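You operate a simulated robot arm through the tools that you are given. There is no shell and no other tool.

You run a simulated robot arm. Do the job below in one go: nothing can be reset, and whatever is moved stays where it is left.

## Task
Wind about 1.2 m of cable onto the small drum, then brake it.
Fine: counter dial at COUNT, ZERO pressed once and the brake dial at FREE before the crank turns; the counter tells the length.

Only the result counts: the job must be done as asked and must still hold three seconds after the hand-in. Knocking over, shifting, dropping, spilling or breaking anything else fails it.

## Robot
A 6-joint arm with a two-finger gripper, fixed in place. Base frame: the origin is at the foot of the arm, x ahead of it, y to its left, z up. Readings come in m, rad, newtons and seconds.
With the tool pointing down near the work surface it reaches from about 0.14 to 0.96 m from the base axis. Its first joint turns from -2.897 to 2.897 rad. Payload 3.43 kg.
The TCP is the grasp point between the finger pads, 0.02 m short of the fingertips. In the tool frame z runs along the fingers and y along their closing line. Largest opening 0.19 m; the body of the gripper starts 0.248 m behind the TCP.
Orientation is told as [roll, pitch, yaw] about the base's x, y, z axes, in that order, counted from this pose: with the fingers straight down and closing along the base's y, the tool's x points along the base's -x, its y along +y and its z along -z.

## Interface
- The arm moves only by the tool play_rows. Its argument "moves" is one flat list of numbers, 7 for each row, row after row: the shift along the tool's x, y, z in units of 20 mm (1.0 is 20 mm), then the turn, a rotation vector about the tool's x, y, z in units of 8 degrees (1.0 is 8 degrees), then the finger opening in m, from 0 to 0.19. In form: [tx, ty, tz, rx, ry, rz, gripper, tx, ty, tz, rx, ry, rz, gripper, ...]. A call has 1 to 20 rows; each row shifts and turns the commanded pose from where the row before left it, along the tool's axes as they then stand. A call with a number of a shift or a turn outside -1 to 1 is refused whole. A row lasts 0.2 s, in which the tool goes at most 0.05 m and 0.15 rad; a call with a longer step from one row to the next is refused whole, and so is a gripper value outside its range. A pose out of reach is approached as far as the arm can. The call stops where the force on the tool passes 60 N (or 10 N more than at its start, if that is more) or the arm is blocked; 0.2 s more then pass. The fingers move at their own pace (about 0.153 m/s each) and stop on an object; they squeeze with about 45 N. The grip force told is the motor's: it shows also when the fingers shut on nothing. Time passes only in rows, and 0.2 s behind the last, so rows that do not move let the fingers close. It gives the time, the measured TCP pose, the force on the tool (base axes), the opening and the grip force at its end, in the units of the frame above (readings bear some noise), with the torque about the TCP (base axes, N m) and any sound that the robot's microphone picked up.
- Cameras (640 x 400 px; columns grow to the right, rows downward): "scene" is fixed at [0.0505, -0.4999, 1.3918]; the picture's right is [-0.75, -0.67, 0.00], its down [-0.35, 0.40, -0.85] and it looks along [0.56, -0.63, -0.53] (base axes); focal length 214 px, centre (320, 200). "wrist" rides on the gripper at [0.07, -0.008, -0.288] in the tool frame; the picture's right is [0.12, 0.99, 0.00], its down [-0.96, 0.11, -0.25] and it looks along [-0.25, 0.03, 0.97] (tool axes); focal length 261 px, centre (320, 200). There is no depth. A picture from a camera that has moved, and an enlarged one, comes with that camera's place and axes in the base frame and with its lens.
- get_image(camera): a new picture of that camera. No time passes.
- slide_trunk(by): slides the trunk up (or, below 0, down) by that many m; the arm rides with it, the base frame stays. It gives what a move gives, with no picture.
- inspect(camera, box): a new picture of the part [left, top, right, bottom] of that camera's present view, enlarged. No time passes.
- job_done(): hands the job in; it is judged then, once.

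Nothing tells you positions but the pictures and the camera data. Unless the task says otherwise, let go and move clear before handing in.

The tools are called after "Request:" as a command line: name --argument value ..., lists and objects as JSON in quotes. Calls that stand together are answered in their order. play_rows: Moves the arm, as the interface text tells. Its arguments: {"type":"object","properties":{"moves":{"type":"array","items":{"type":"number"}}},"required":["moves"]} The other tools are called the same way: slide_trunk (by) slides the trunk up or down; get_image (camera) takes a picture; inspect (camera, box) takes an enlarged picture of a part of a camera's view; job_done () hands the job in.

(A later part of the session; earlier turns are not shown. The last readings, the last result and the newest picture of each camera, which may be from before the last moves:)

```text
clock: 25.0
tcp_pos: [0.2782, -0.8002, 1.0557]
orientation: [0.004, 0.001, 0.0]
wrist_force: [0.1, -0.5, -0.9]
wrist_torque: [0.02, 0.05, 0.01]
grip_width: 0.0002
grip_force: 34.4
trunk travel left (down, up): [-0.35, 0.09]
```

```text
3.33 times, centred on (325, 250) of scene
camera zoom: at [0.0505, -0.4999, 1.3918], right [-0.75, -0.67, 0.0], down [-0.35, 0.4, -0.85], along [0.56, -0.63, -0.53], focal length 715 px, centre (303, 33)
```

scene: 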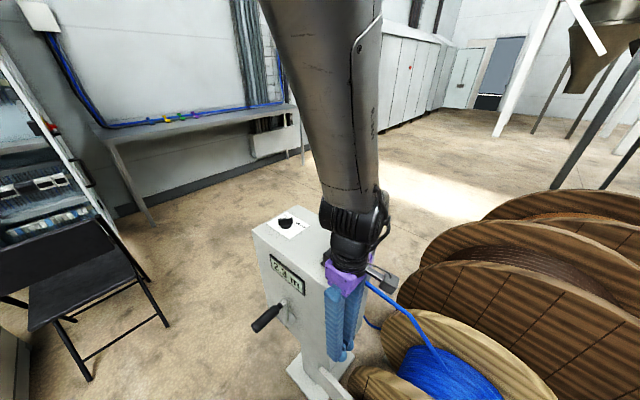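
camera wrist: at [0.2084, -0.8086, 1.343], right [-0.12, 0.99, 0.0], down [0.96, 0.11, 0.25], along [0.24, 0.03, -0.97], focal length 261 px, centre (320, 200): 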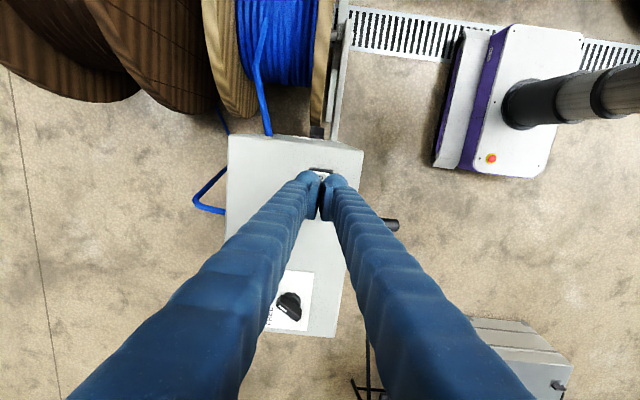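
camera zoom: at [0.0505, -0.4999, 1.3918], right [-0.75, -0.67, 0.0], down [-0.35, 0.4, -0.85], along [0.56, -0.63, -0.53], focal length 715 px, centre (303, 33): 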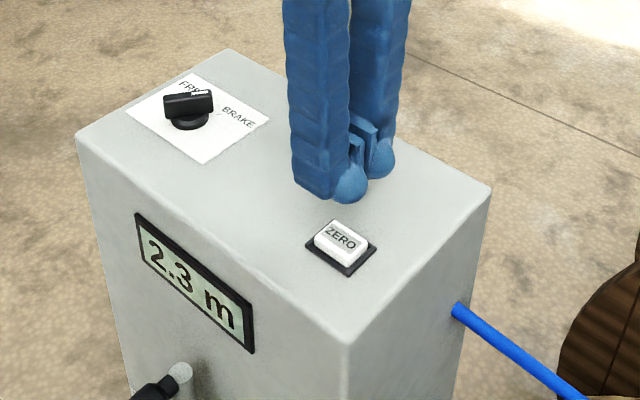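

Request:
play_rows --moves '[0, 0, 0.8, 0, 0, 0, 0, 0, 0, 0.8, 0, 0, 0, 0, 0, 0, 0.6, 0, 0, 0, 0]'

Request:
inspect --camera "wrist" --box '[270, 140, 380, 220]'

Request:
inspect --camera "scene" --box '[270, 220, 370, 300]'

```text
clock: 25.8
tcp_pos: [0.279, -0.7995, 1.0137]
orientation: [0.0, 0.0, 0.0]
wrist_force: [-0.3, -1.1, 1.2]
wrist_torque: [0.01, 0.03, 0.02]
grip_width: 0.0
grip_force: 34.0
trunk travel left (down, up): [-0.35, 0.09]
```

```text
5.00 times, centred on (325, 180) of wrist
camera zoom: at [0.2078, -0.8083, 1.3003], right [-0.12, 0.99, 0.0], down [0.96, 0.11, 0.25], along [0.25, 0.03, -0.97], focal length 1303 px, centre (295, 300)
```

zoom: 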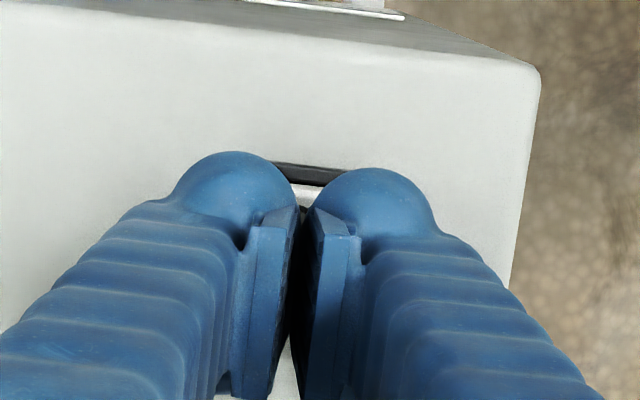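

```text
5.00 times, centred on (320, 260) of scene
camera zoom: at [0.0505, -0.4999, 1.3918], right [-0.75, -0.67, 0.0], down [-0.35, 0.4, -0.85], along [0.56, -0.63, -0.53], focal length 1072 px, centre (320, -100)
```

zoom: 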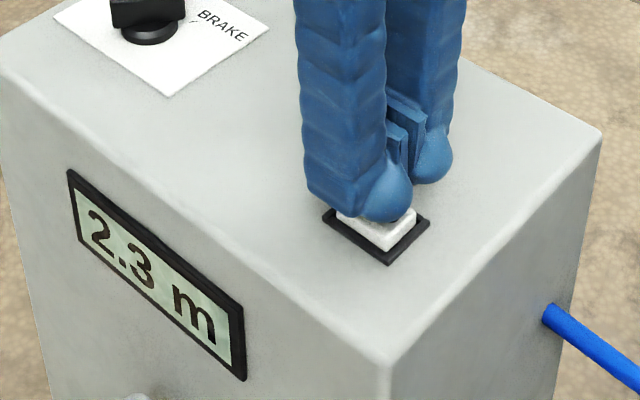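

Request:
play_rows --moves '[0, 0, 0.4, 0, 0, 0, 0, 0, 0, 0.3, 0, 0, 0, 0, 0, 0, 0.2, 0, 0, 0, 0]'

Request:
inspect --camera "scene" --box '[270, 220, 370, 300]'

```text
clock: 26.6
tcp_pos: [0.2782, -0.8, 0.9942]
orientation: [0.001, 0.0, 0.001]
wrist_force: [0.7, -0.3, 1.6]
wrist_torque: [-0.02, -0.01, 0.0]
grip_width: 0.0
grip_force: 34.4
trunk travel left (down, up): [-0.35, 0.09]
```

```text
5.00 times, centred on (320, 260) of scene
camera zoom: at [0.0505, -0.4999, 1.3918], right [-0.75, -0.67, 0.0], down [-0.35, 0.4, -0.85], along [0.56, -0.63, -0.53], focal length 1072 px, centre (320, -100)
```

zoom: 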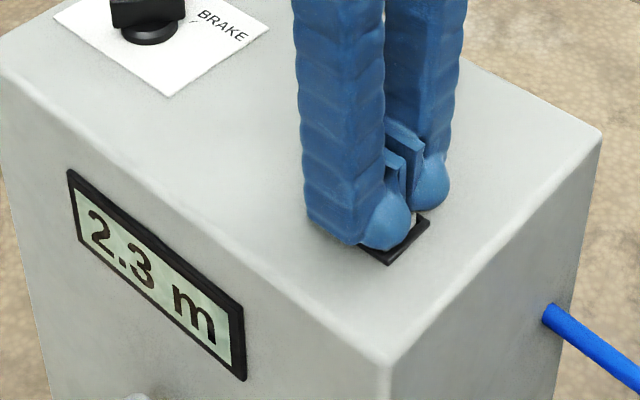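

Request:
play_rows --moves '[0, 0, 0.15, 0, 0, 0, 0, 0, 0, 0.1, 0, 0, 0, 0]'

Request:
inspect --camera "scene" --box '[270, 220, 370, 300]'

```text
clock: 27.2
tcp_pos: [0.2779, -0.8004, 0.989]
orientation: [-0.002, 0.001, 0.0]
wrist_force: [0.4, -0.3, 2.5]
wrist_torque: [-0.02, 0.02, -0.01]
grip_width: 0.0062
grip_force: 34.3
trunk travel left (down, up): [-0.35, 0.09]
```

```text
5.00 times, centred on (320, 260) of scene
camera zoom: at [0.0505, -0.4999, 1.3918], right [-0.75, -0.67, 0.0], down [-0.35, 0.4, -0.85], along [0.56, -0.63, -0.53], focal length 1072 px, centre (320, -100)
```

zoom: 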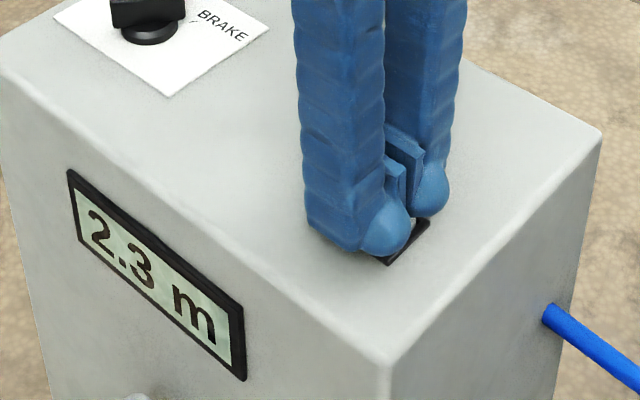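

The fingers are wedging apart around the button cap and the display still shows 2.3 m. I'll lift off and shift sideways so one fingertip sits centrally on the cap.

Request:
play_rows --moves '[0, 0, -0.9, 0, 0, 0, 0, 0, 0.8, 0, 0, 0, 0, 0, 0, 0, 0, 0, 0, 0, 0]'

Request:
inspect --camera "scene" --box '[270, 220, 370, 300]'

Request:
inspect --camera "wrist" --box '[270, 140, 380, 220]'

```text
clock: 28.0
tcp_pos: [0.2789, -0.7834, 1.0078]
orientation: [0.001, 0.001, 0.0]
wrist_force: [-0.1, -0.4, -0.1]
wrist_torque: [-0.01, -0.01, -0.01]
grip_width: 0.0
grip_force: 34.2
trunk travel left (down, up): [-0.35, 0.09]
```

```text
5.00 times, centred on (320, 260) of scene
camera zoom: at [0.0505, -0.4999, 1.3918], right [-0.75, -0.67, 0.0], down [-0.35, 0.4, -0.85], along [0.56, -0.63, -0.53], focal length 1072 px, centre (320, -100)
```

zoom: 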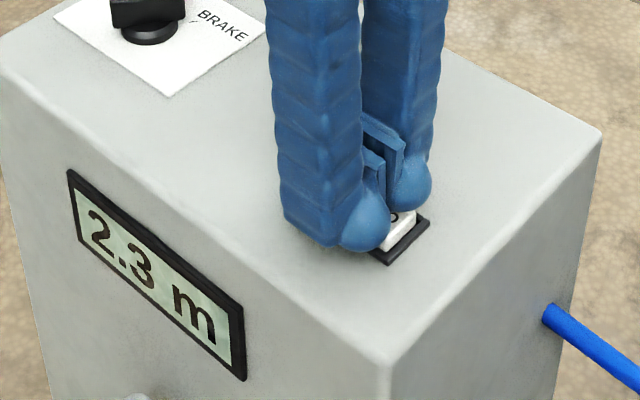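

```text
5.00 times, centred on (325, 180) of wrist
camera zoom: at [0.2077, -0.792, 1.2947], right [-0.12, 0.99, 0.0], down [0.96, 0.11, 0.25], along [0.25, 0.03, -0.97], focal length 1303 px, centre (295, 300)
```

zoom: 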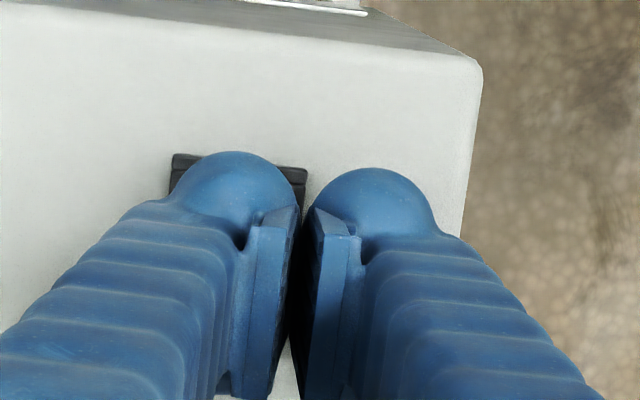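

Request:
play_rows --moves '[0, 0, 0.4, 0, 0, 0, 0, 0, 0, 0.3, 0, 0, 0, 0]'

Request:
play_rows --moves '[0, 0, 0.15, 0, 0, 0, 0]'

Request:
inspect --camera "scene" --box '[270, 220, 370, 300]'

```text
clock: 28.6
tcp_pos: [0.2781, -0.7842, 0.9938]
orientation: [0.0, 0.001, 0.0]
wrist_force: [-0.7, 0.6, 0.3]
wrist_torque: [0.03, -0.01, 0.01]
grip_width: 0.0
grip_force: 34.5
trunk travel left (down, up): [-0.35, 0.09]
```

```text
clock: 29.0
tcp_pos: [0.2786, -0.7834, 0.9914]
orientation: [0.0, 0.0, 0.0]
wrist_force: [-1.0, 0.0, 1.3]
wrist_torque: [0.01, 0.01, -0.01]
grip_width: 0.0001
grip_force: 33.9
trunk travel left (down, up): [-0.35, 0.09]
```

```text
5.00 times, centred on (320, 260) of scene
camera zoom: at [0.0505, -0.4999, 1.3918], right [-0.75, -0.67, 0.0], down [-0.35, 0.4, -0.85], along [0.56, -0.63, -0.53], focal length 1072 px, centre (320, -100)
```

zoom: 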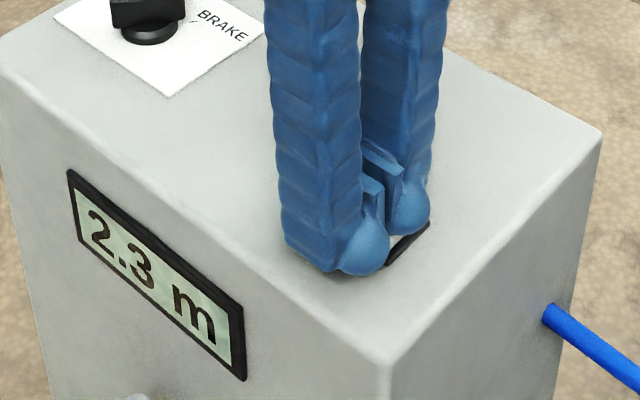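

Request:
play_rows --moves '[0, 0, 0.1, 0, 0, 0, 0]'

Request:
inspect --camera "scene" --box '[270, 220, 370, 300]'

```text
clock: 29.4
tcp_pos: [0.2785, -0.7843, 0.9897]
orientation: [0.001, -0.001, 0.0]
wrist_force: [0.5, -0.3, 2.1]
wrist_torque: [-0.02, 0.03, 0.01]
grip_width: 0.0002
grip_force: 34.2
trunk travel left (down, up): [-0.35, 0.09]
```

```text
5.00 times, centred on (320, 260) of scene
camera zoom: at [0.0505, -0.4999, 1.3918], right [-0.75, -0.67, 0.0], down [-0.35, 0.4, -0.85], along [0.56, -0.63, -0.53], focal length 1072 px, centre (320, -100)
```

zoom: 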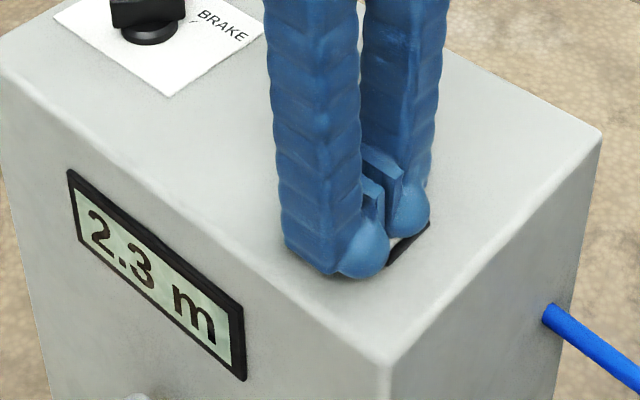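

The force is rising gently, so the fingertip is on the cap. I'll keep pressing in small steps until the display changes.

Request:
play_rows --moves '[0, 0, 0.1, 0, 0, 0, 0]'

Request:
inspect --camera "scene" --box '[270, 220, 370, 300]'

```text
clock: 29.8
tcp_pos: [0.2785, -0.7828, 0.9875]
orientation: [0.0, -0.001, -0.001]
wrist_force: [0.5, -0.6, 3.3]
wrist_torque: [-0.07, 0.02, -0.04]
grip_width: 0.0002
grip_force: 34.7
trunk travel left (down, up): [-0.35, 0.09]
heard: click
```

```text
5.00 times, centred on (320, 260) of scene
camera zoom: at [0.0505, -0.4999, 1.3918], right [-0.75, -0.67, 0.0], down [-0.35, 0.4, -0.85], along [0.56, -0.63, -0.53], focal length 1072 px, centre (320, -100)
```

zoom: 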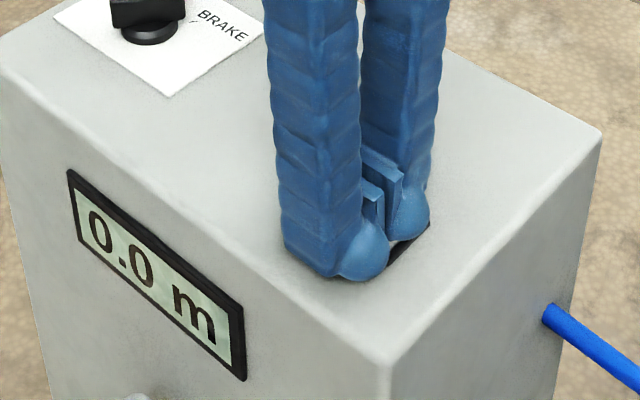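

ZERO clicked and the display reads 0.0 m. I'll lift straight off and move toward the brake dial with the fingers partly open, so the −y finger can push its pointer from BRAKE to FREE.

Request:
play_rows --moves '[0, 0, -1, 0, 0, 0, 0, 0, 0, -1, 0, 0, 0, 0, 0, 0, -1, 0, 0, 0, 0, 0, 0, -1, 0, 0, 0, 0.1, -0.94, 0.1, 0, 0, 0, 0, 0.1, -0.94, 0.1, 0, 0, 0, 0, 0.1, -0.94, 0.1, 0, 0, 0, 0, 0.1, -0.94, 0.1, 0, 0, 0, 0, 0.1, -0.94, 0.1, 0, 0, 0, 0, 0.1, -0.94, 0.1, 0, 0, 0, 0, 0.1, -0.94, 0.1, 0, 0, 0, 0, 0.1]'

Request:
get_image --camera "wrist"

Request:
inspect --camera "scene" --box '[240, 180, 380, 300]'

```text
clock: 32.2
tcp_pos: [0.4113, -0.7701, 1.0654]
orientation: [-0.002, 0.002, 0.0]
wrist_force: [-0.1, 0.0, -0.1]
wrist_torque: [0.01, 0.04, 0.01]
grip_width: 0.0997
grip_force: 0.0
trunk travel left (down, up): [-0.35, 0.09]
```

```text
taken
camera wrist: at [0.34, -0.7781, 1.3538], right [-0.12, 0.99, 0.0], down [0.96, 0.12, 0.25], along [0.24, 0.03, -0.97], focal length 261 px, centre (320, 200)
```

wrist: 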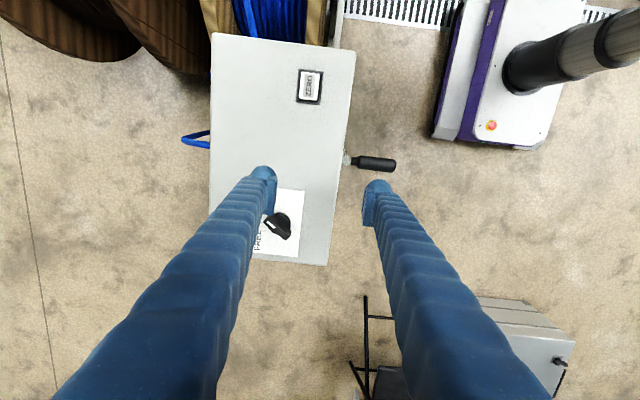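

```text
3.33 times, centred on (310, 240) of scene
camera zoom: at [0.0505, -0.4999, 1.3918], right [-0.75, -0.67, 0.0], down [-0.35, 0.4, -0.85], along [0.56, -0.63, -0.53], focal length 715 px, centre (353, 67)
```

zoom: 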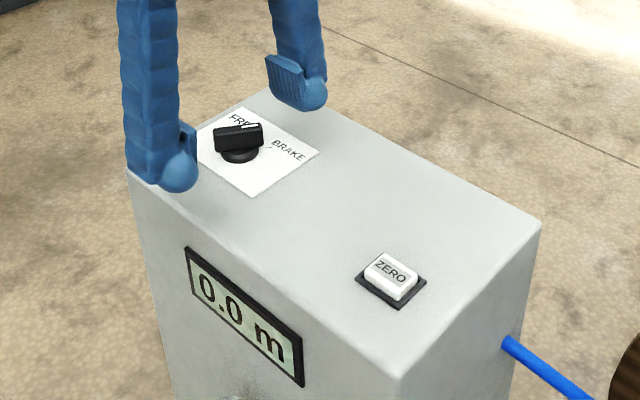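

Request:
inspect --camera "scene" --box '[270, 180, 330, 230]'

Request:
inspect --camera "wrist" --box '[230, 150, 330, 270]'

```text
8.00 times, centred on (300, 205) of scene
camera zoom: at [0.0505, -0.4999, 1.3918], right [-0.75, -0.67, 0.0], down [-0.35, 0.4, -0.85], along [0.56, -0.63, -0.53], focal length 1716 px, centre (480, 160)
```

zoom: 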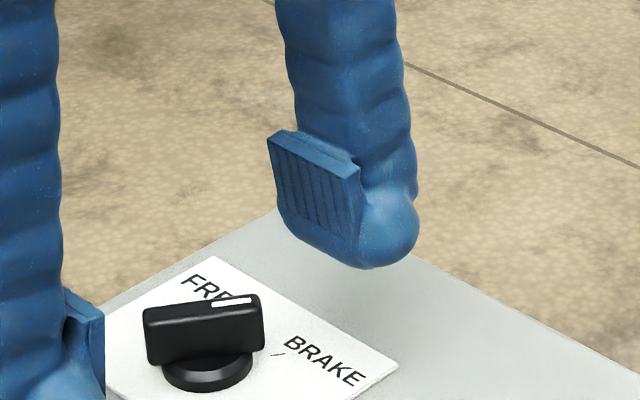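

```text
3.33 times, centred on (280, 210) of wrist
camera zoom: at [0.34, -0.7781, 1.3538], right [-0.12, 0.99, 0.0], down [0.96, 0.12, 0.25], along [0.24, 0.03, -0.97], focal length 869 px, centre (453, 167)
```

zoom: 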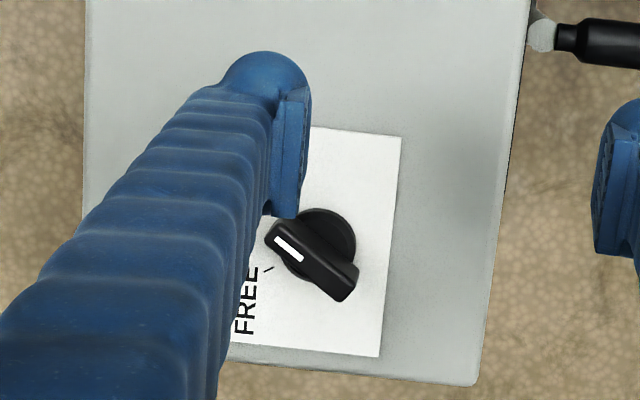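

The brake knob's centre is near (0.482, −0.823), pointer toward BRAKE, and the −y finger is beside it on the −x side. I'll lower to just above the box top and check.

Request:
play_rows --moves '[0, 0, 1, 0, 0, 0, 0.1, 0, 0, 1, 0, 0, 0, 0.1, 0, 0, 1, 0, 0, 0, 0.1, 0, 0, 0.8, 0, 0, 0, 0.1]'

Request:
inspect --camera "scene" --box '[250, 190, 330, 250]'

Request:
inspect --camera "wrist" --box '[230, 150, 330, 270]'

```text
clock: 33.2
tcp_pos: [0.41, -0.7701, 0.9903]
orientation: [0.002, 0.001, -0.001]
wrist_force: [-0.4, 0.4, -0.6]
wrist_torque: [0.03, 0.0, 0.0]
grip_width: 0.1
grip_force: 0.1
trunk travel left (down, up): [-0.35, 0.09]
```

```text
6.67 times, centred on (290, 220) of scene
camera zoom: at [0.0505, -0.4999, 1.3918], right [-0.75, -0.67, 0.0], down [-0.35, 0.4, -0.85], along [0.56, -0.63, -0.53], focal length 1430 px, centre (520, 67)
```

zoom: 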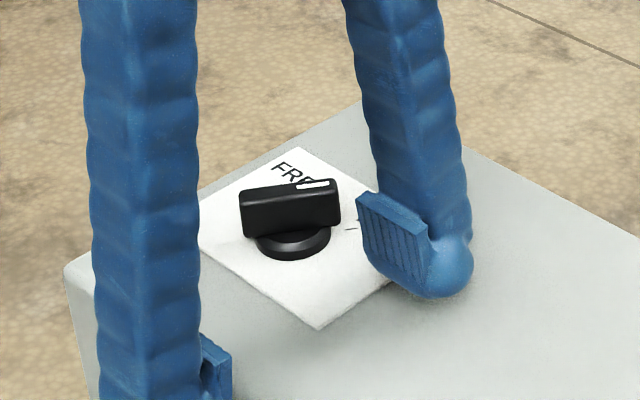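

```text
3.33 times, centred on (280, 210) of wrist
camera zoom: at [0.3398, -0.7785, 1.2781], right [-0.12, 0.99, 0.0], down [0.96, 0.11, 0.25], along [0.25, 0.03, -0.97], focal length 869 px, centre (453, 167)
```

zoom: 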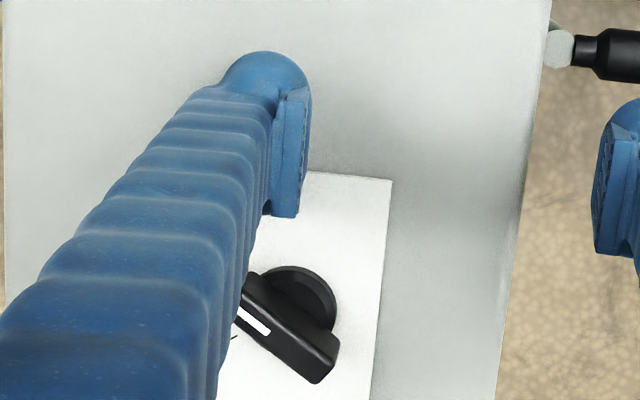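

Request:
play_rows --moves '[-0.4, 0, 0.25, 0, 0, 0, 0.1, -0.4, 0, 0, 0, 0, 0, 0.1]'

Request:
inspect --camera "scene" --box '[250, 190, 330, 250]'

```text
clock: 33.8
tcp_pos: [0.4263, -0.77, 0.9863]
orientation: [0.001, 0.001, -0.001]
wrist_force: [-0.8, 0.2, -0.1]
wrist_torque: [0.0, -0.01, -0.02]
grip_width: 0.0998
grip_force: 0.0
trunk travel left (down, up): [-0.35, 0.09]
```

```text
6.67 times, centred on (290, 220) of scene
camera zoom: at [0.0505, -0.4999, 1.3918], right [-0.75, -0.67, 0.0], down [-0.35, 0.4, -0.85], along [0.56, -0.63, -0.53], focal length 1430 px, centre (520, 67)
```

zoom: 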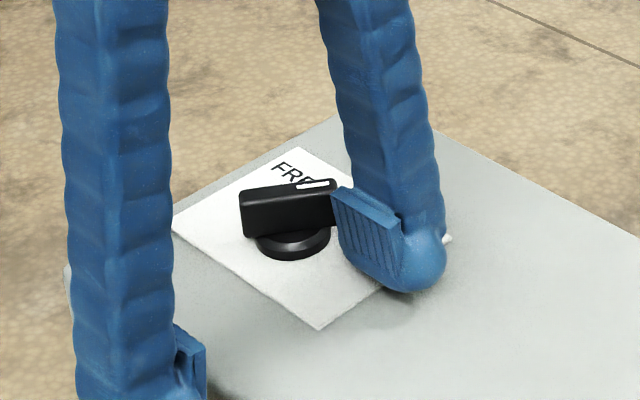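

Request:
play_rows --moves '[-0.3, 0, 0, 0, 0, 0, 0.1, -0.3, 0, 0, 0, 0, 0, 0.1]'

Request:
inspect --camera "scene" --box '[250, 190, 330, 250]'

Request:
inspect --camera "wrist" --box '[230, 150, 330, 270]'

```text
clock: 34.4
tcp_pos: [0.438, -0.7701, 0.9858]
orientation: [-0.001, 0.001, 0.002]
wrist_force: [0.3, 0.5, -0.3]
wrist_torque: [0.02, -0.01, -0.01]
grip_width: 0.0999
grip_force: 0.0
trunk travel left (down, up): [-0.35, 0.09]
```

```text
6.67 times, centred on (290, 220) of scene
camera zoom: at [0.0505, -0.4999, 1.3918], right [-0.75, -0.67, 0.0], down [-0.35, 0.4, -0.85], along [0.56, -0.63, -0.53], focal length 1430 px, centre (520, 67)
```

zoom: 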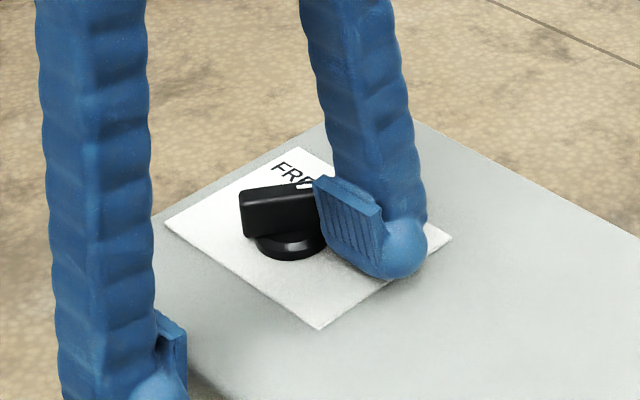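

```text
3.33 times, centred on (280, 210) of wrist
camera zoom: at [0.3679, -0.7782, 1.2733], right [-0.12, 0.99, 0.0], down [0.96, 0.12, 0.25], along [0.25, 0.03, -0.97], focal length 869 px, centre (453, 167)
```

zoom: 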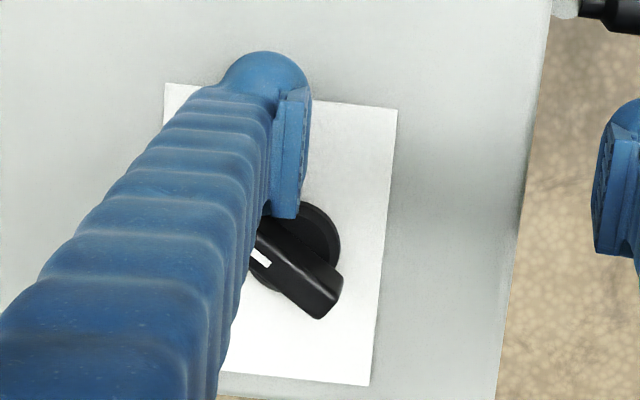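

Request:
play_rows --moves '[-0.25, 0, 0, 0, 0, 0, 0.1, -0.25, 0, 0, 0, 0, 0, 0.1]'

Request:
inspect --camera "scene" --box '[250, 190, 330, 250]'

Request:
inspect --camera "wrist" --box '[230, 150, 330, 270]'

```text
clock: 35.0
tcp_pos: [0.4475, -0.7696, 0.9857]
orientation: [0.0, 0.002, -0.001]
wrist_force: [-3.5, 0.2, 0.4]
wrist_torque: [0.01, 0.02, -0.21]
grip_width: 0.0998
grip_force: 0.1
trunk travel left (down, up): [-0.35, 0.09]
```

```text
6.67 times, centred on (290, 220) of scene
camera zoom: at [0.0505, -0.4999, 1.3918], right [-0.75, -0.67, 0.0], down [-0.35, 0.4, -0.85], along [0.56, -0.63, -0.53], focal length 1430 px, centre (520, 67)
```

zoom: 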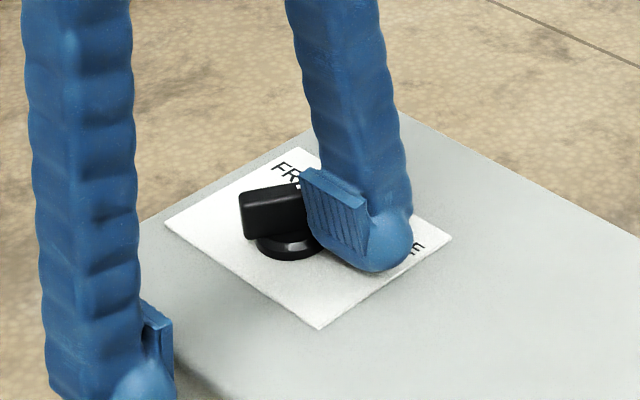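

```text
3.33 times, centred on (280, 210) of wrist
camera zoom: at [0.3769, -0.7782, 1.2732], right [-0.12, 0.99, 0.0], down [0.96, 0.11, 0.25], along [0.24, 0.03, -0.97], focal length 869 px, centre (453, 167)
```

zoom: 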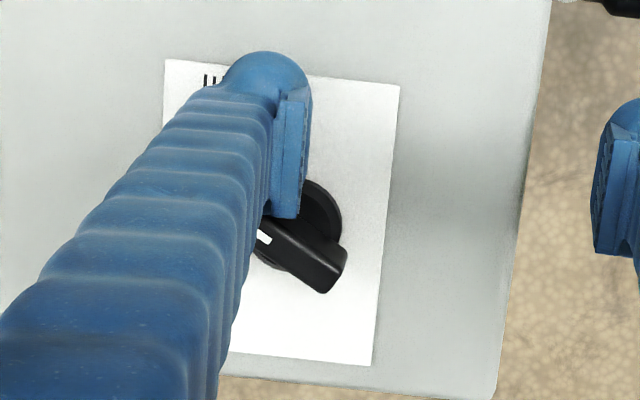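

Contact is made with a light force. I'll keep pushing +x in small steps.

Request:
play_rows --moves '[-0.25, 0, 0, 0, 0, 0, 0.1, -0.25, 0, 0, 0, 0, 0, 0.1]'

Request:
inspect --camera "scene" --box '[250, 190, 330, 250]'

Request:
inspect --camera "wrist" --box '[230, 150, 330, 270]'

```text
clock: 35.6
tcp_pos: [0.4524, -0.7692, 0.9872]
orientation: [-0.001, 0.001, -0.005]
wrist_force: [-34.0, -2.2, 12.8]
wrist_torque: [-0.57, 0.03, -1.98]
grip_width: 0.1017
grip_force: 1.2
trunk travel left (down, up): [-0.35, 0.09]
```

```text
6.67 times, centred on (290, 220) of scene
camera zoom: at [0.0505, -0.4999, 1.3918], right [-0.75, -0.67, 0.0], down [-0.35, 0.4, -0.85], along [0.56, -0.63, -0.53], focal length 1430 px, centre (520, 67)
```

zoom: 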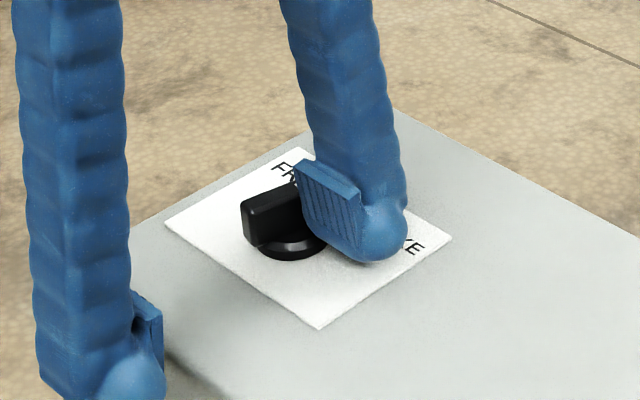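

```text
3.33 times, centred on (280, 210) of wrist
camera zoom: at [0.3819, -0.7784, 1.2748], right [-0.12, 0.99, 0.0], down [0.96, 0.11, 0.25], along [0.24, 0.03, -0.97], focal length 869 px, centre (453, 167)
```

zoom: 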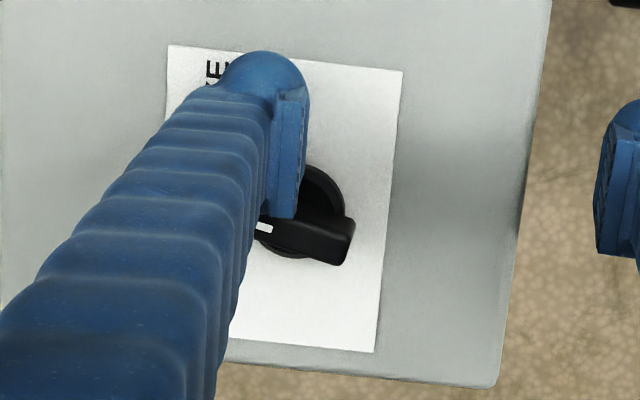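

The knob has turned about a third of the way, but the finger now bears too close to its centre. I'll back off a little, shift to −y, and push again nearer the pointer tip.

Request:
play_rows --moves '[0.6, 0, 0, 0, 0, 0, 0.1, 0, -0.65, 0, 0, 0, 0, 0.1, -0.35, 0, 0, 0, 0, 0, 0.1]'

Request:
inspect --camera "scene" --box '[250, 190, 330, 250]'

Request:
inspect --camera "wrist" --box '[230, 150, 330, 270]'

```text
clock: 36.4
tcp_pos: [0.4545, -0.7828, 0.9862]
orientation: [-0.001, -0.001, 0.001]
wrist_force: [0.4, 0.2, -0.4]
wrist_torque: [0.02, 0.01, 0.03]
grip_width: 0.1
grip_force: 0.0
trunk travel left (down, up): [-0.35, 0.09]
```

```text
6.67 times, centred on (290, 220) of scene
camera zoom: at [0.0505, -0.4999, 1.3918], right [-0.75, -0.67, 0.0], down [-0.35, 0.4, -0.85], along [0.56, -0.63, -0.53], focal length 1430 px, centre (520, 67)
```

zoom: 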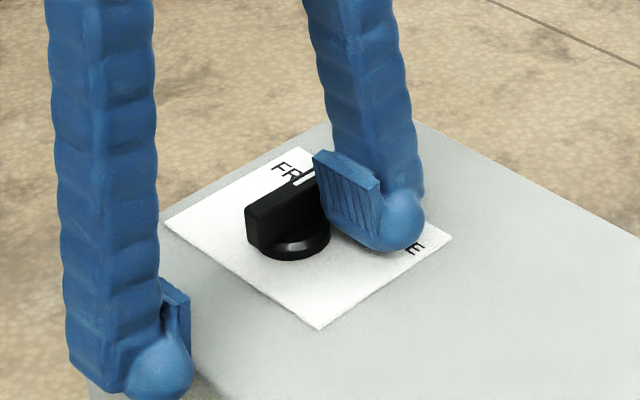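

```text
3.33 times, centred on (280, 210) of wrist
camera zoom: at [0.3829, -0.7915, 1.2728], right [-0.12, 0.99, 0.0], down [0.96, 0.12, 0.25], along [0.25, 0.03, -0.97], focal length 869 px, centre (453, 167)
```

zoom: 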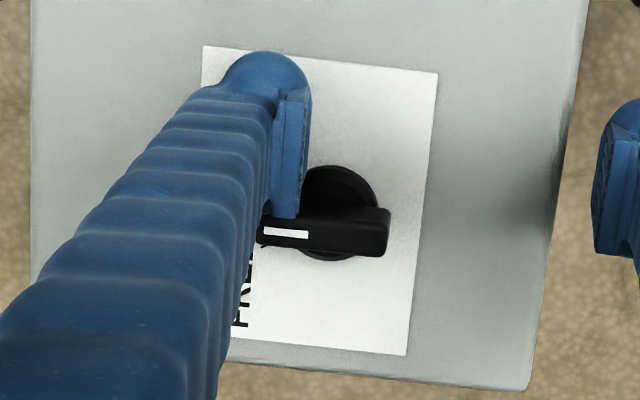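

Request:
play_rows --moves '[-0.25, 0, 0, 0, 0, 0, 0.1, -0.25, 0, 0, 0, 0, 0, 0.1]'

Request:
inspect --camera "scene" --box '[250, 190, 330, 250]'

Request:
inspect --camera "wrist" --box '[230, 150, 330, 270]'

```text
clock: 37.0
tcp_pos: [0.4625, -0.7826, 0.9872]
orientation: [-0.002, 0.0, -0.002]
wrist_force: [-5.3, -2.0, 5.4]
wrist_torque: [-0.36, -0.05, -0.23]
grip_width: 0.1019
grip_force: 1.6
trunk travel left (down, up): [-0.35, 0.09]
```

```text
6.67 times, centred on (290, 220) of scene
camera zoom: at [0.0505, -0.4999, 1.3918], right [-0.75, -0.67, 0.0], down [-0.35, 0.4, -0.85], along [0.56, -0.63, -0.53], focal length 1430 px, centre (520, 67)
```

zoom: 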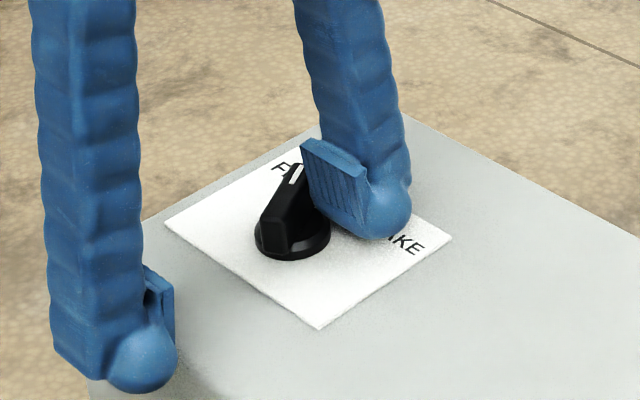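

```text
3.33 times, centred on (280, 210) of wrist
camera zoom: at [0.3921, -0.791, 1.2743], right [-0.12, 0.99, 0.0], down [0.96, 0.11, 0.25], along [0.25, 0.03, -0.97], focal length 869 px, centre (453, 167)
```

zoom: 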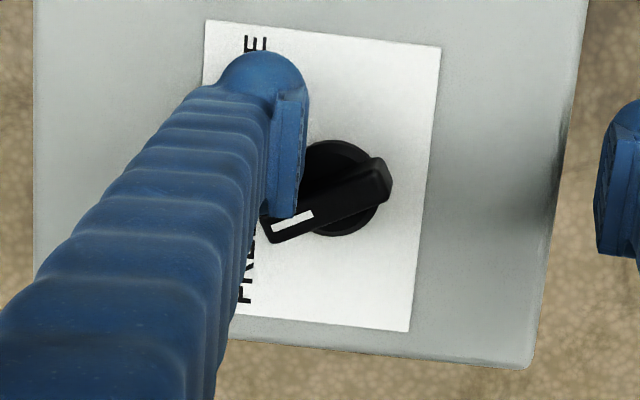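

Request:
play_rows --moves '[0, -0.2, -0.05, 0, 0, 0, 0.1, -0.2, 0, 0, 0, 0, 0, 0.1, -0.2, 0, 0, 0, 0, 0, 0.1]'

Request:
inspect --camera "scene" --box '[250, 190, 330, 250]'

Request:
inspect --camera "wrist" --box '[230, 150, 330, 270]'

```text
clock: 37.8
tcp_pos: [0.4682, -0.7858, 0.9869]
orientation: [0.002, 0.001, -0.003]
wrist_force: [-20.9, -6.0, -0.9]
wrist_torque: [0.05, -0.09, -1.22]
grip_width: 0.1031
grip_force: 3.1
trunk travel left (down, up): [-0.35, 0.09]
```

```text
6.67 times, centred on (290, 220) of scene
camera zoom: at [0.0505, -0.4999, 1.3918], right [-0.75, -0.67, 0.0], down [-0.35, 0.4, -0.85], along [0.56, -0.63, -0.53], focal length 1430 px, centre (520, 67)
```

zoom: 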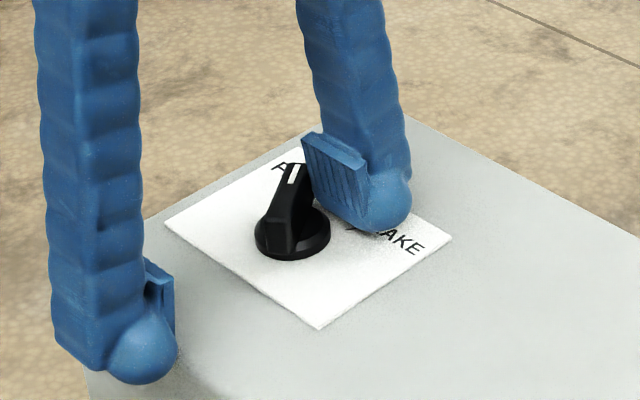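

```text
3.33 times, centred on (280, 210) of wrist
camera zoom: at [0.3975, -0.7958, 1.2734], right [-0.12, 0.99, 0.0], down [0.96, 0.11, 0.25], along [0.24, 0.03, -0.97], focal length 869 px, centre (453, 167)
```

zoom: 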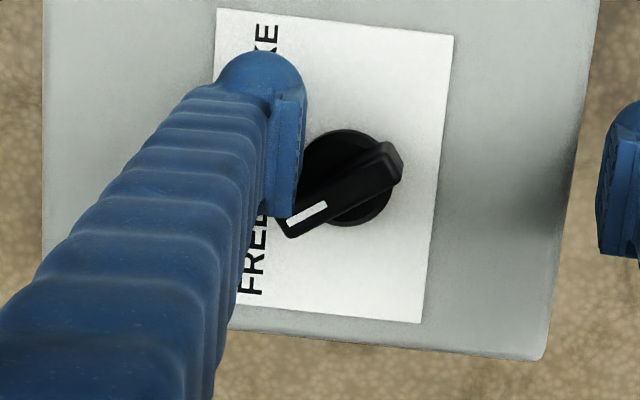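

It has reached its stop, pointing toward FREE. I'll back away and read the dial.

Request:
play_rows --moves '[0.6, -0.1, 0, 0, 0, 0, 0.1, 1, 0, 0, 0, 0, 0, 0.1, 0, 0, -1, 0, 0, 0, 0.1, 0, 0, -1, 0, 0, 0, 0.1, 0, 0, -1, 0, 0, 0, 0.1, 0, 0, -1, 0, 0, 0, 0.1, 1, 0.5, 0, 0, 0, 0, 0.1, 1, 0.5, 0, 0, 0, 0, 0.1]'

Request:
inspect --camera "scene" --box '[250, 190, 330, 250]'

Request:
inspect --camera "wrist" --box '[230, 180, 330, 300]'

Request:
get_image --camera "scene"

```text
clock: 39.6
tcp_pos: [0.4, -0.7682, 1.0675]
orientation: [0.001, 0.001, 0.001]
wrist_force: [0.3, 0.4, 0.2]
wrist_torque: [0.01, -0.04, -0.03]
grip_width: 0.1
grip_force: 0.2
trunk travel left (down, up): [-0.35, 0.09]
```

```text
6.67 times, centred on (290, 220) of scene
camera zoom: at [0.0505, -0.4999, 1.3918], right [-0.75, -0.67, 0.0], down [-0.35, 0.4, -0.85], along [0.56, -0.63, -0.53], focal length 1430 px, centre (520, 67)
```

zoom: 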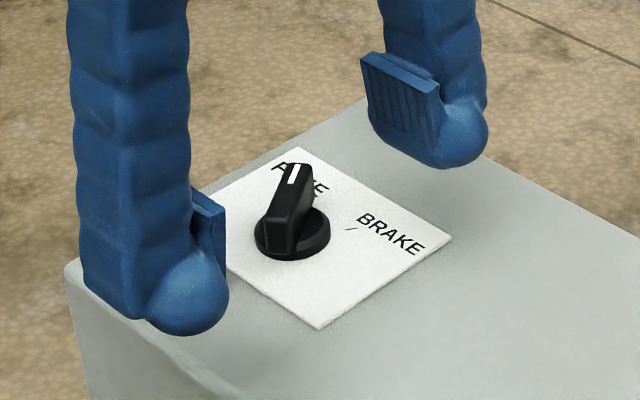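

```text
3.33 times, centred on (280, 240) of wrist
camera zoom: at [0.328, -0.7767, 1.3544], right [-0.12, 0.99, 0.0], down [0.96, 0.11, 0.25], along [0.25, 0.03, -0.97], focal length 869 px, centre (453, 67)
```

zoom: 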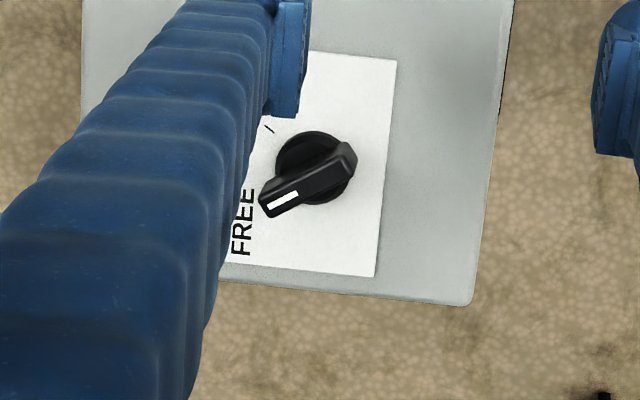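

```text
taken
```

scene: 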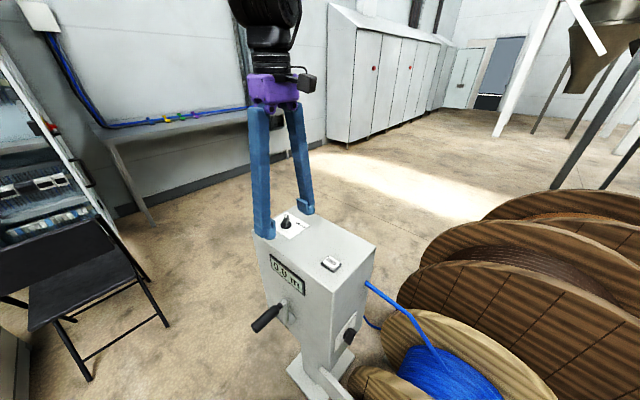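

The brake dial now points at FREE, the counter dial at COUNT, and the display shows 0.0 m. Next I'll move in front of the crank (+y side) and yaw the tool so the fingers close along x around the handle.

Request:
play_rows --moves '[0.07, 0.95, 0, 0, 0, 0, 0.1, 0.07, 0.95, 0, 0, 0, 0, 0.1, 0.07, 0.95, 0, 0, 0, 0, 0.1, 0.07, 0.95, 0, 0, 0, 0, 0.1, 0.07, 0.95, 0, 0, 0, 0, 0.1, 0.07, 0.95, 0, 0, 0, 0, 0.1, 0.07, 0.95, 0, 0, 0, 0, 0.1, 0.07, 0.95, 0, 0, 0, 0, 0.1, 0.07, 0.95, 0, 0, 0, 0, 0.1]'

Request:
play_rows --moves '[0, 0, 0, 0, 0, 0.9375, 0.1, 0, 0, 0, 0, 0, 0.9375, 0.1, 0, 0, 0, 0, 0, 0.9375, 0.1, 0, 0, 0, 0, 0, 0.9375, 0.1, 0, 0, 0, 0, 0, 0.9375, 0.1, 0, 0, 0, 0, 0, 0.9375, 0.1, 0, 0, 0, 0, 0, 0.9375, 0.1, 0, 0, 0, 0, 0, 0.9375, 0.1, 0, 0, 0, 0, 0, 0.9375, 0.1, 0, 0, 0, 0, 0, 0.9375, 0.1, 0, 0, 0, 0, 0, 0.9375, 0.1, 0, 0, 0, 0, 0, 0.9375, 0.1]'

Request:
get_image --camera "wrist"

Request:
get_image --camera "scene"

```text
clock: 41.6
tcp_pos: [0.388, -0.5977, 1.0675]
orientation: [0.0, 0.001, -0.001]
wrist_force: [0.2, -0.2, 0.2]
wrist_torque: [-0.05, 0.0, 0.0]
grip_width: 0.0999
grip_force: 0.0
trunk travel left (down, up): [-0.35, 0.09]
```

```text
clock: 44.2
tcp_pos: [0.3866, -0.5981, 1.0663]
orientation: [0.0, 0.001, -1.575]
wrist_force: [0.7, -0.7, 0.2]
wrist_torque: [-0.03, -0.01, 0.06]
grip_width: 0.0999
grip_force: 0.1
trunk travel left (down, up): [-0.35, 0.09]
```

```text
taken
camera wrist: at [0.3779, -0.5273, 1.3539], right [0.99, 0.12, 0.0], down [0.11, -0.96, 0.25], along [0.03, -0.25, -0.97], focal length 261 px, centre (320, 200)
```

wrist: 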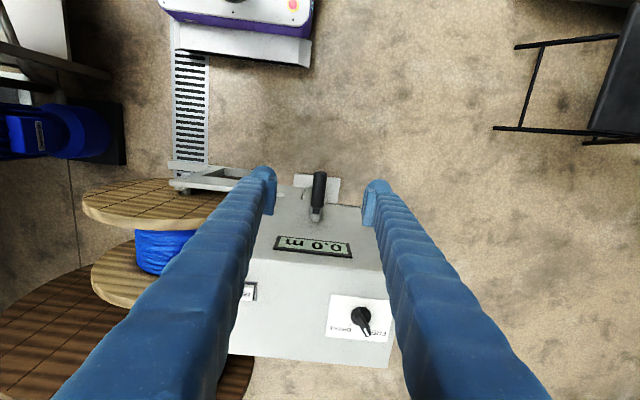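

```text
taken
```

scene: 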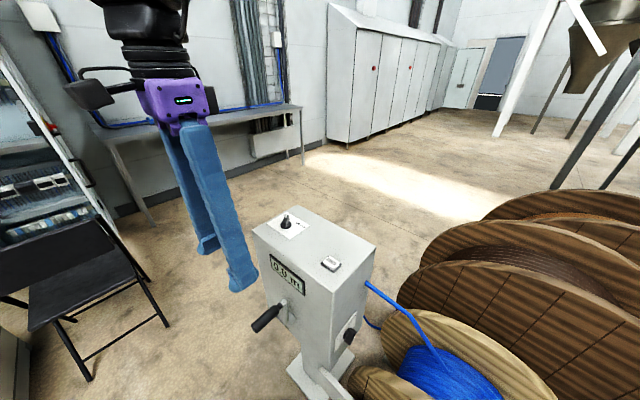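

Request:
inspect --camera "wrist" --box '[260, 150, 400, 270]'

Request:
inspect --camera "scene" --box '[240, 250, 340, 350]'

```text
3.33 times, centred on (330, 210) of wrist
camera zoom: at [0.3779, -0.5273, 1.3539], right [0.99, 0.12, 0.0], down [0.11, -0.96, 0.25], along [0.03, -0.25, -0.97], focal length 869 px, centre (287, 167)
```

zoom: 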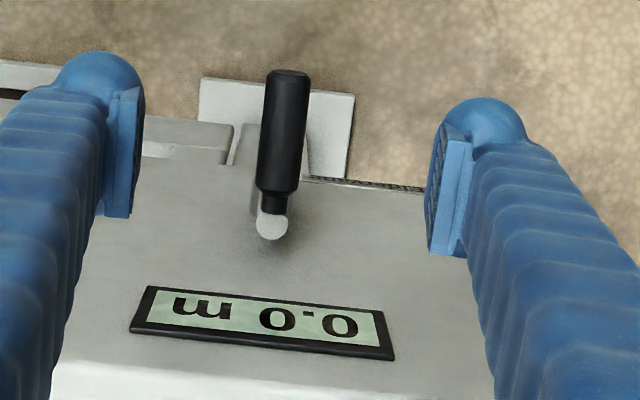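

```text
4.00 times, centred on (290, 300) of scene
camera zoom: at [0.0505, -0.4999, 1.3918], right [-0.75, -0.67, 0.0], down [-0.35, 0.4, -0.85], along [0.56, -0.63, -0.53], focal length 858 px, centre (440, -200)
```

zoom: 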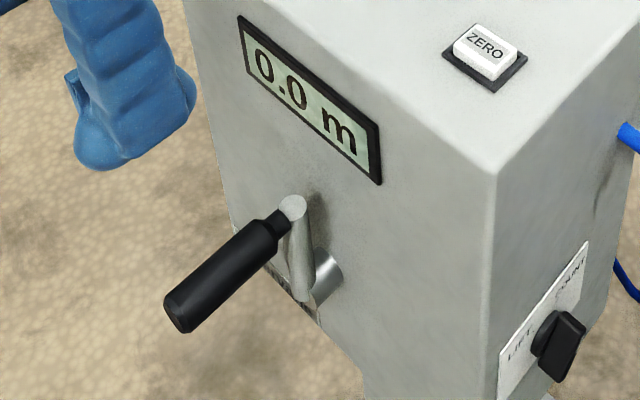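

I need the crank's axis and radius precisely. I'll back off in +y and tilt the tool to view the front face more squarely.

Request:
play_rows --moves '[1, 0, 0.5, 0, 0, 0, 0.1, 1, 0, 0.5, 0, 0, 0, 0.1, 1, 0, 0.5, 0, 0, 0, 0.1, 1, 0, 0.5, 0, 0, 0, 0.1, 0, 0, 0, 0, -1, 0, 0.1, 0, 0, 0, 0, -1, 0, 0.1, 0, 0, 0, 0, -1, 0, 0.1, 0, 0, 0, 0, -1, 0, 0.1, 0, 0, 0, 0, -1, 0, 0.1, 0, 0, 0, 0, -1, 0, 0.1, 0.743, 0, 0.669, 0, 0, 0, 0.1, 0.743, 0, 0.669, 0, 0, 0, 0.1, 0.743, 0, 0.669, 0, 0, 0, 0.1, 0.743, 0, 0.669, 0, 0, 0, 0.1]'

Request:
get_image --camera "wrist"

```text
clock: 47.2
tcp_pos: [0.4288, -0.5485, 1.0094]
orientation: [-0.066, -0.733, -1.543]
wrist_force: [0.0, 0.5, 0.4]
wrist_torque: [0.01, -0.01, 0.0]
grip_width: 0.0997
grip_force: 0.0
out of reach, approached as far as the arm can: row 7, 10, 11, 12, 13, 14
trunk travel left (down, up): [-0.35, 0.09]
```

```text
taken
camera wrist: at [0.432, -0.3033, 1.1766], right [0.99, 0.07, -0.13], down [0.15, -0.55, 0.82], along [-0.01, -0.83, -0.56], focal length 261 px, centre (320, 200)
```

wrist: 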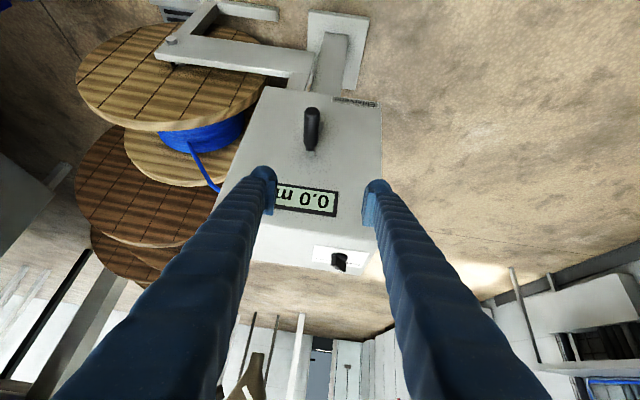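

Request:
inspect --camera "wrist" --box '[240, 70, 400, 220]'

Request:
get_image --camera "scene"

```text
2.67 times, centred on (320, 145) of wrist
camera zoom: at [0.432, -0.3033, 1.1766], right [0.99, 0.07, -0.13], down [0.15, -0.55, 0.82], along [-0.01, -0.83, -0.56], focal length 695 px, centre (320, 347)
```

zoom: 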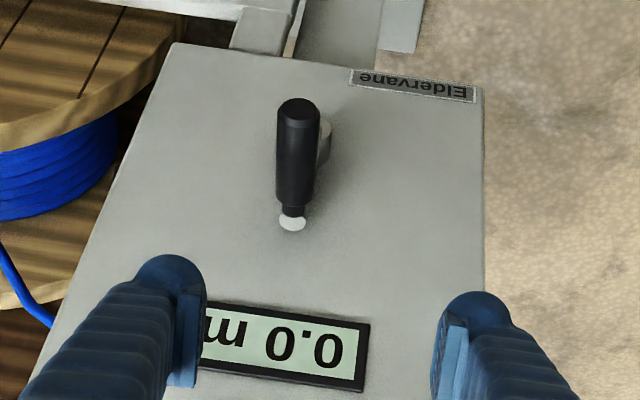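

```text
taken
```

scene: 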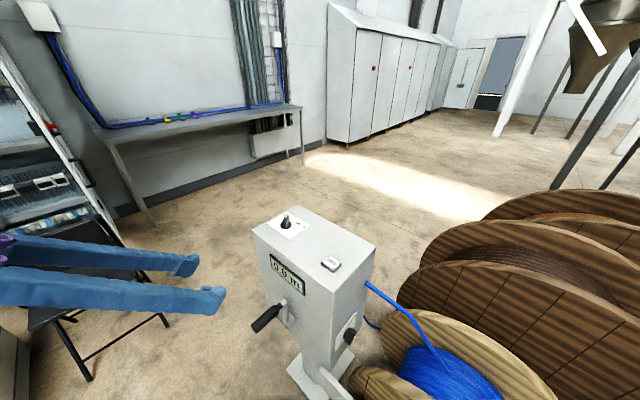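

Request:
inspect --camera "scene" --box '[260, 285, 330, 340]'

Request:
inspect --camera "wrist" --box '[285, 90, 345, 165]'

```text
7.27 times, centred on (295, 312) of scene
camera zoom: at [0.0505, -0.4999, 1.3918], right [-0.75, -0.67, 0.0], down [-0.35, 0.4, -0.85], along [0.56, -0.63, -0.53], focal length 1560 px, centre (502, -618)
```

zoom: 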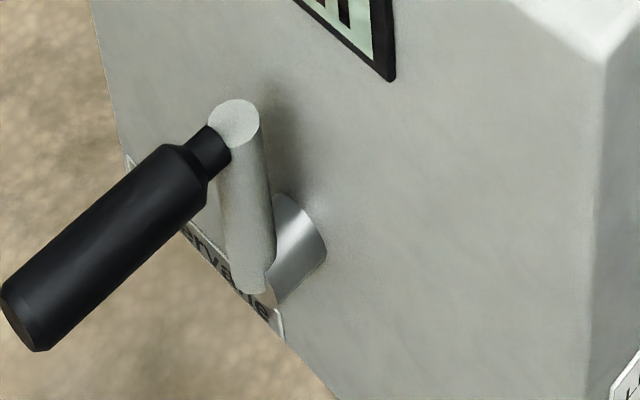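

```text
5.33 times, centred on (315, 128) of wrist
camera zoom: at [0.432, -0.3033, 1.1766], right [0.99, 0.07, -0.13], down [0.15, -0.55, 0.82], along [-0.01, -0.83, -0.56], focal length 1390 px, centre (347, 587)
```

zoom: 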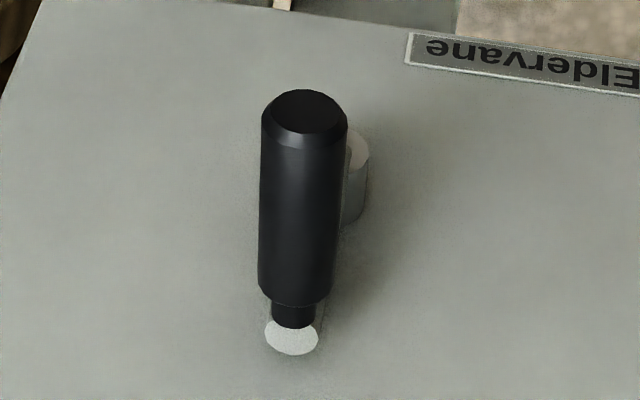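

The handle lies along y from −0.61 to −0.69 at about (0.389, 0.785), and the crank axis is near x 0.39, z 0.666, so the radius is about 0.12 m. I'll undo the tilt and return to tool-down.

Request:
play_rows --moves '[-0.743, 0, -0.669, 0, 0, 0, 0.1, -0.743, 0, -0.669, 0, 0, 0, 0.1, -0.743, 0, -0.669, 0, 0, 0, 0.1, -0.743, 0, -0.669, 0, 0, 0, 0.1, 0, 0, 0, 0, 1, 0, 0.1, 0, 0, 0, 0, 1, 0, 0.1, 0, 0, 0, 0, 1, 0, 0.1, 0, 0, 0, 0, 1, 0, 0.1, 0, 0, 0, 0, 1, 0, 0.1, 0, 0, 0, 0, 1, 0, 0.1]'

Request:
get_image --camera "wrist"

```text
clock: 49.4
tcp_pos: [0.4324, -0.5557, 1.0895]
orientation: [-0.035, 0.1, -1.586]
wrist_force: [0.9, -0.5, 0.3]
wrist_torque: [0.03, 0.09, 0.02]
grip_width: 0.0998
grip_force: 0.1
trunk travel left (down, up): [-0.35, 0.09]
```

```text
taken
camera wrist: at [0.4337, -0.5141, 1.3827], right [0.99, 0.11, -0.02], down [0.11, -0.98, 0.15], along [-0.01, -0.15, -0.99], focal length 261 px, centre (320, 200)
```

wrist: 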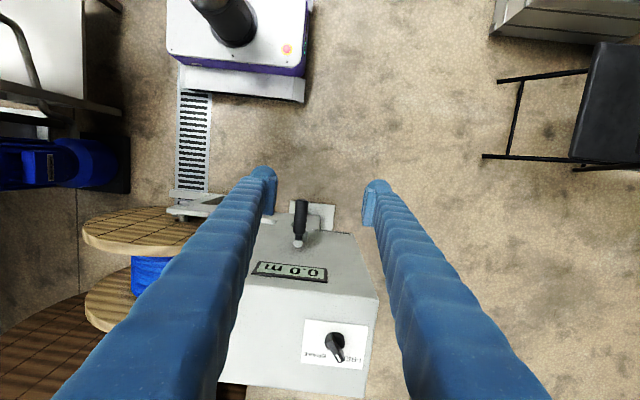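

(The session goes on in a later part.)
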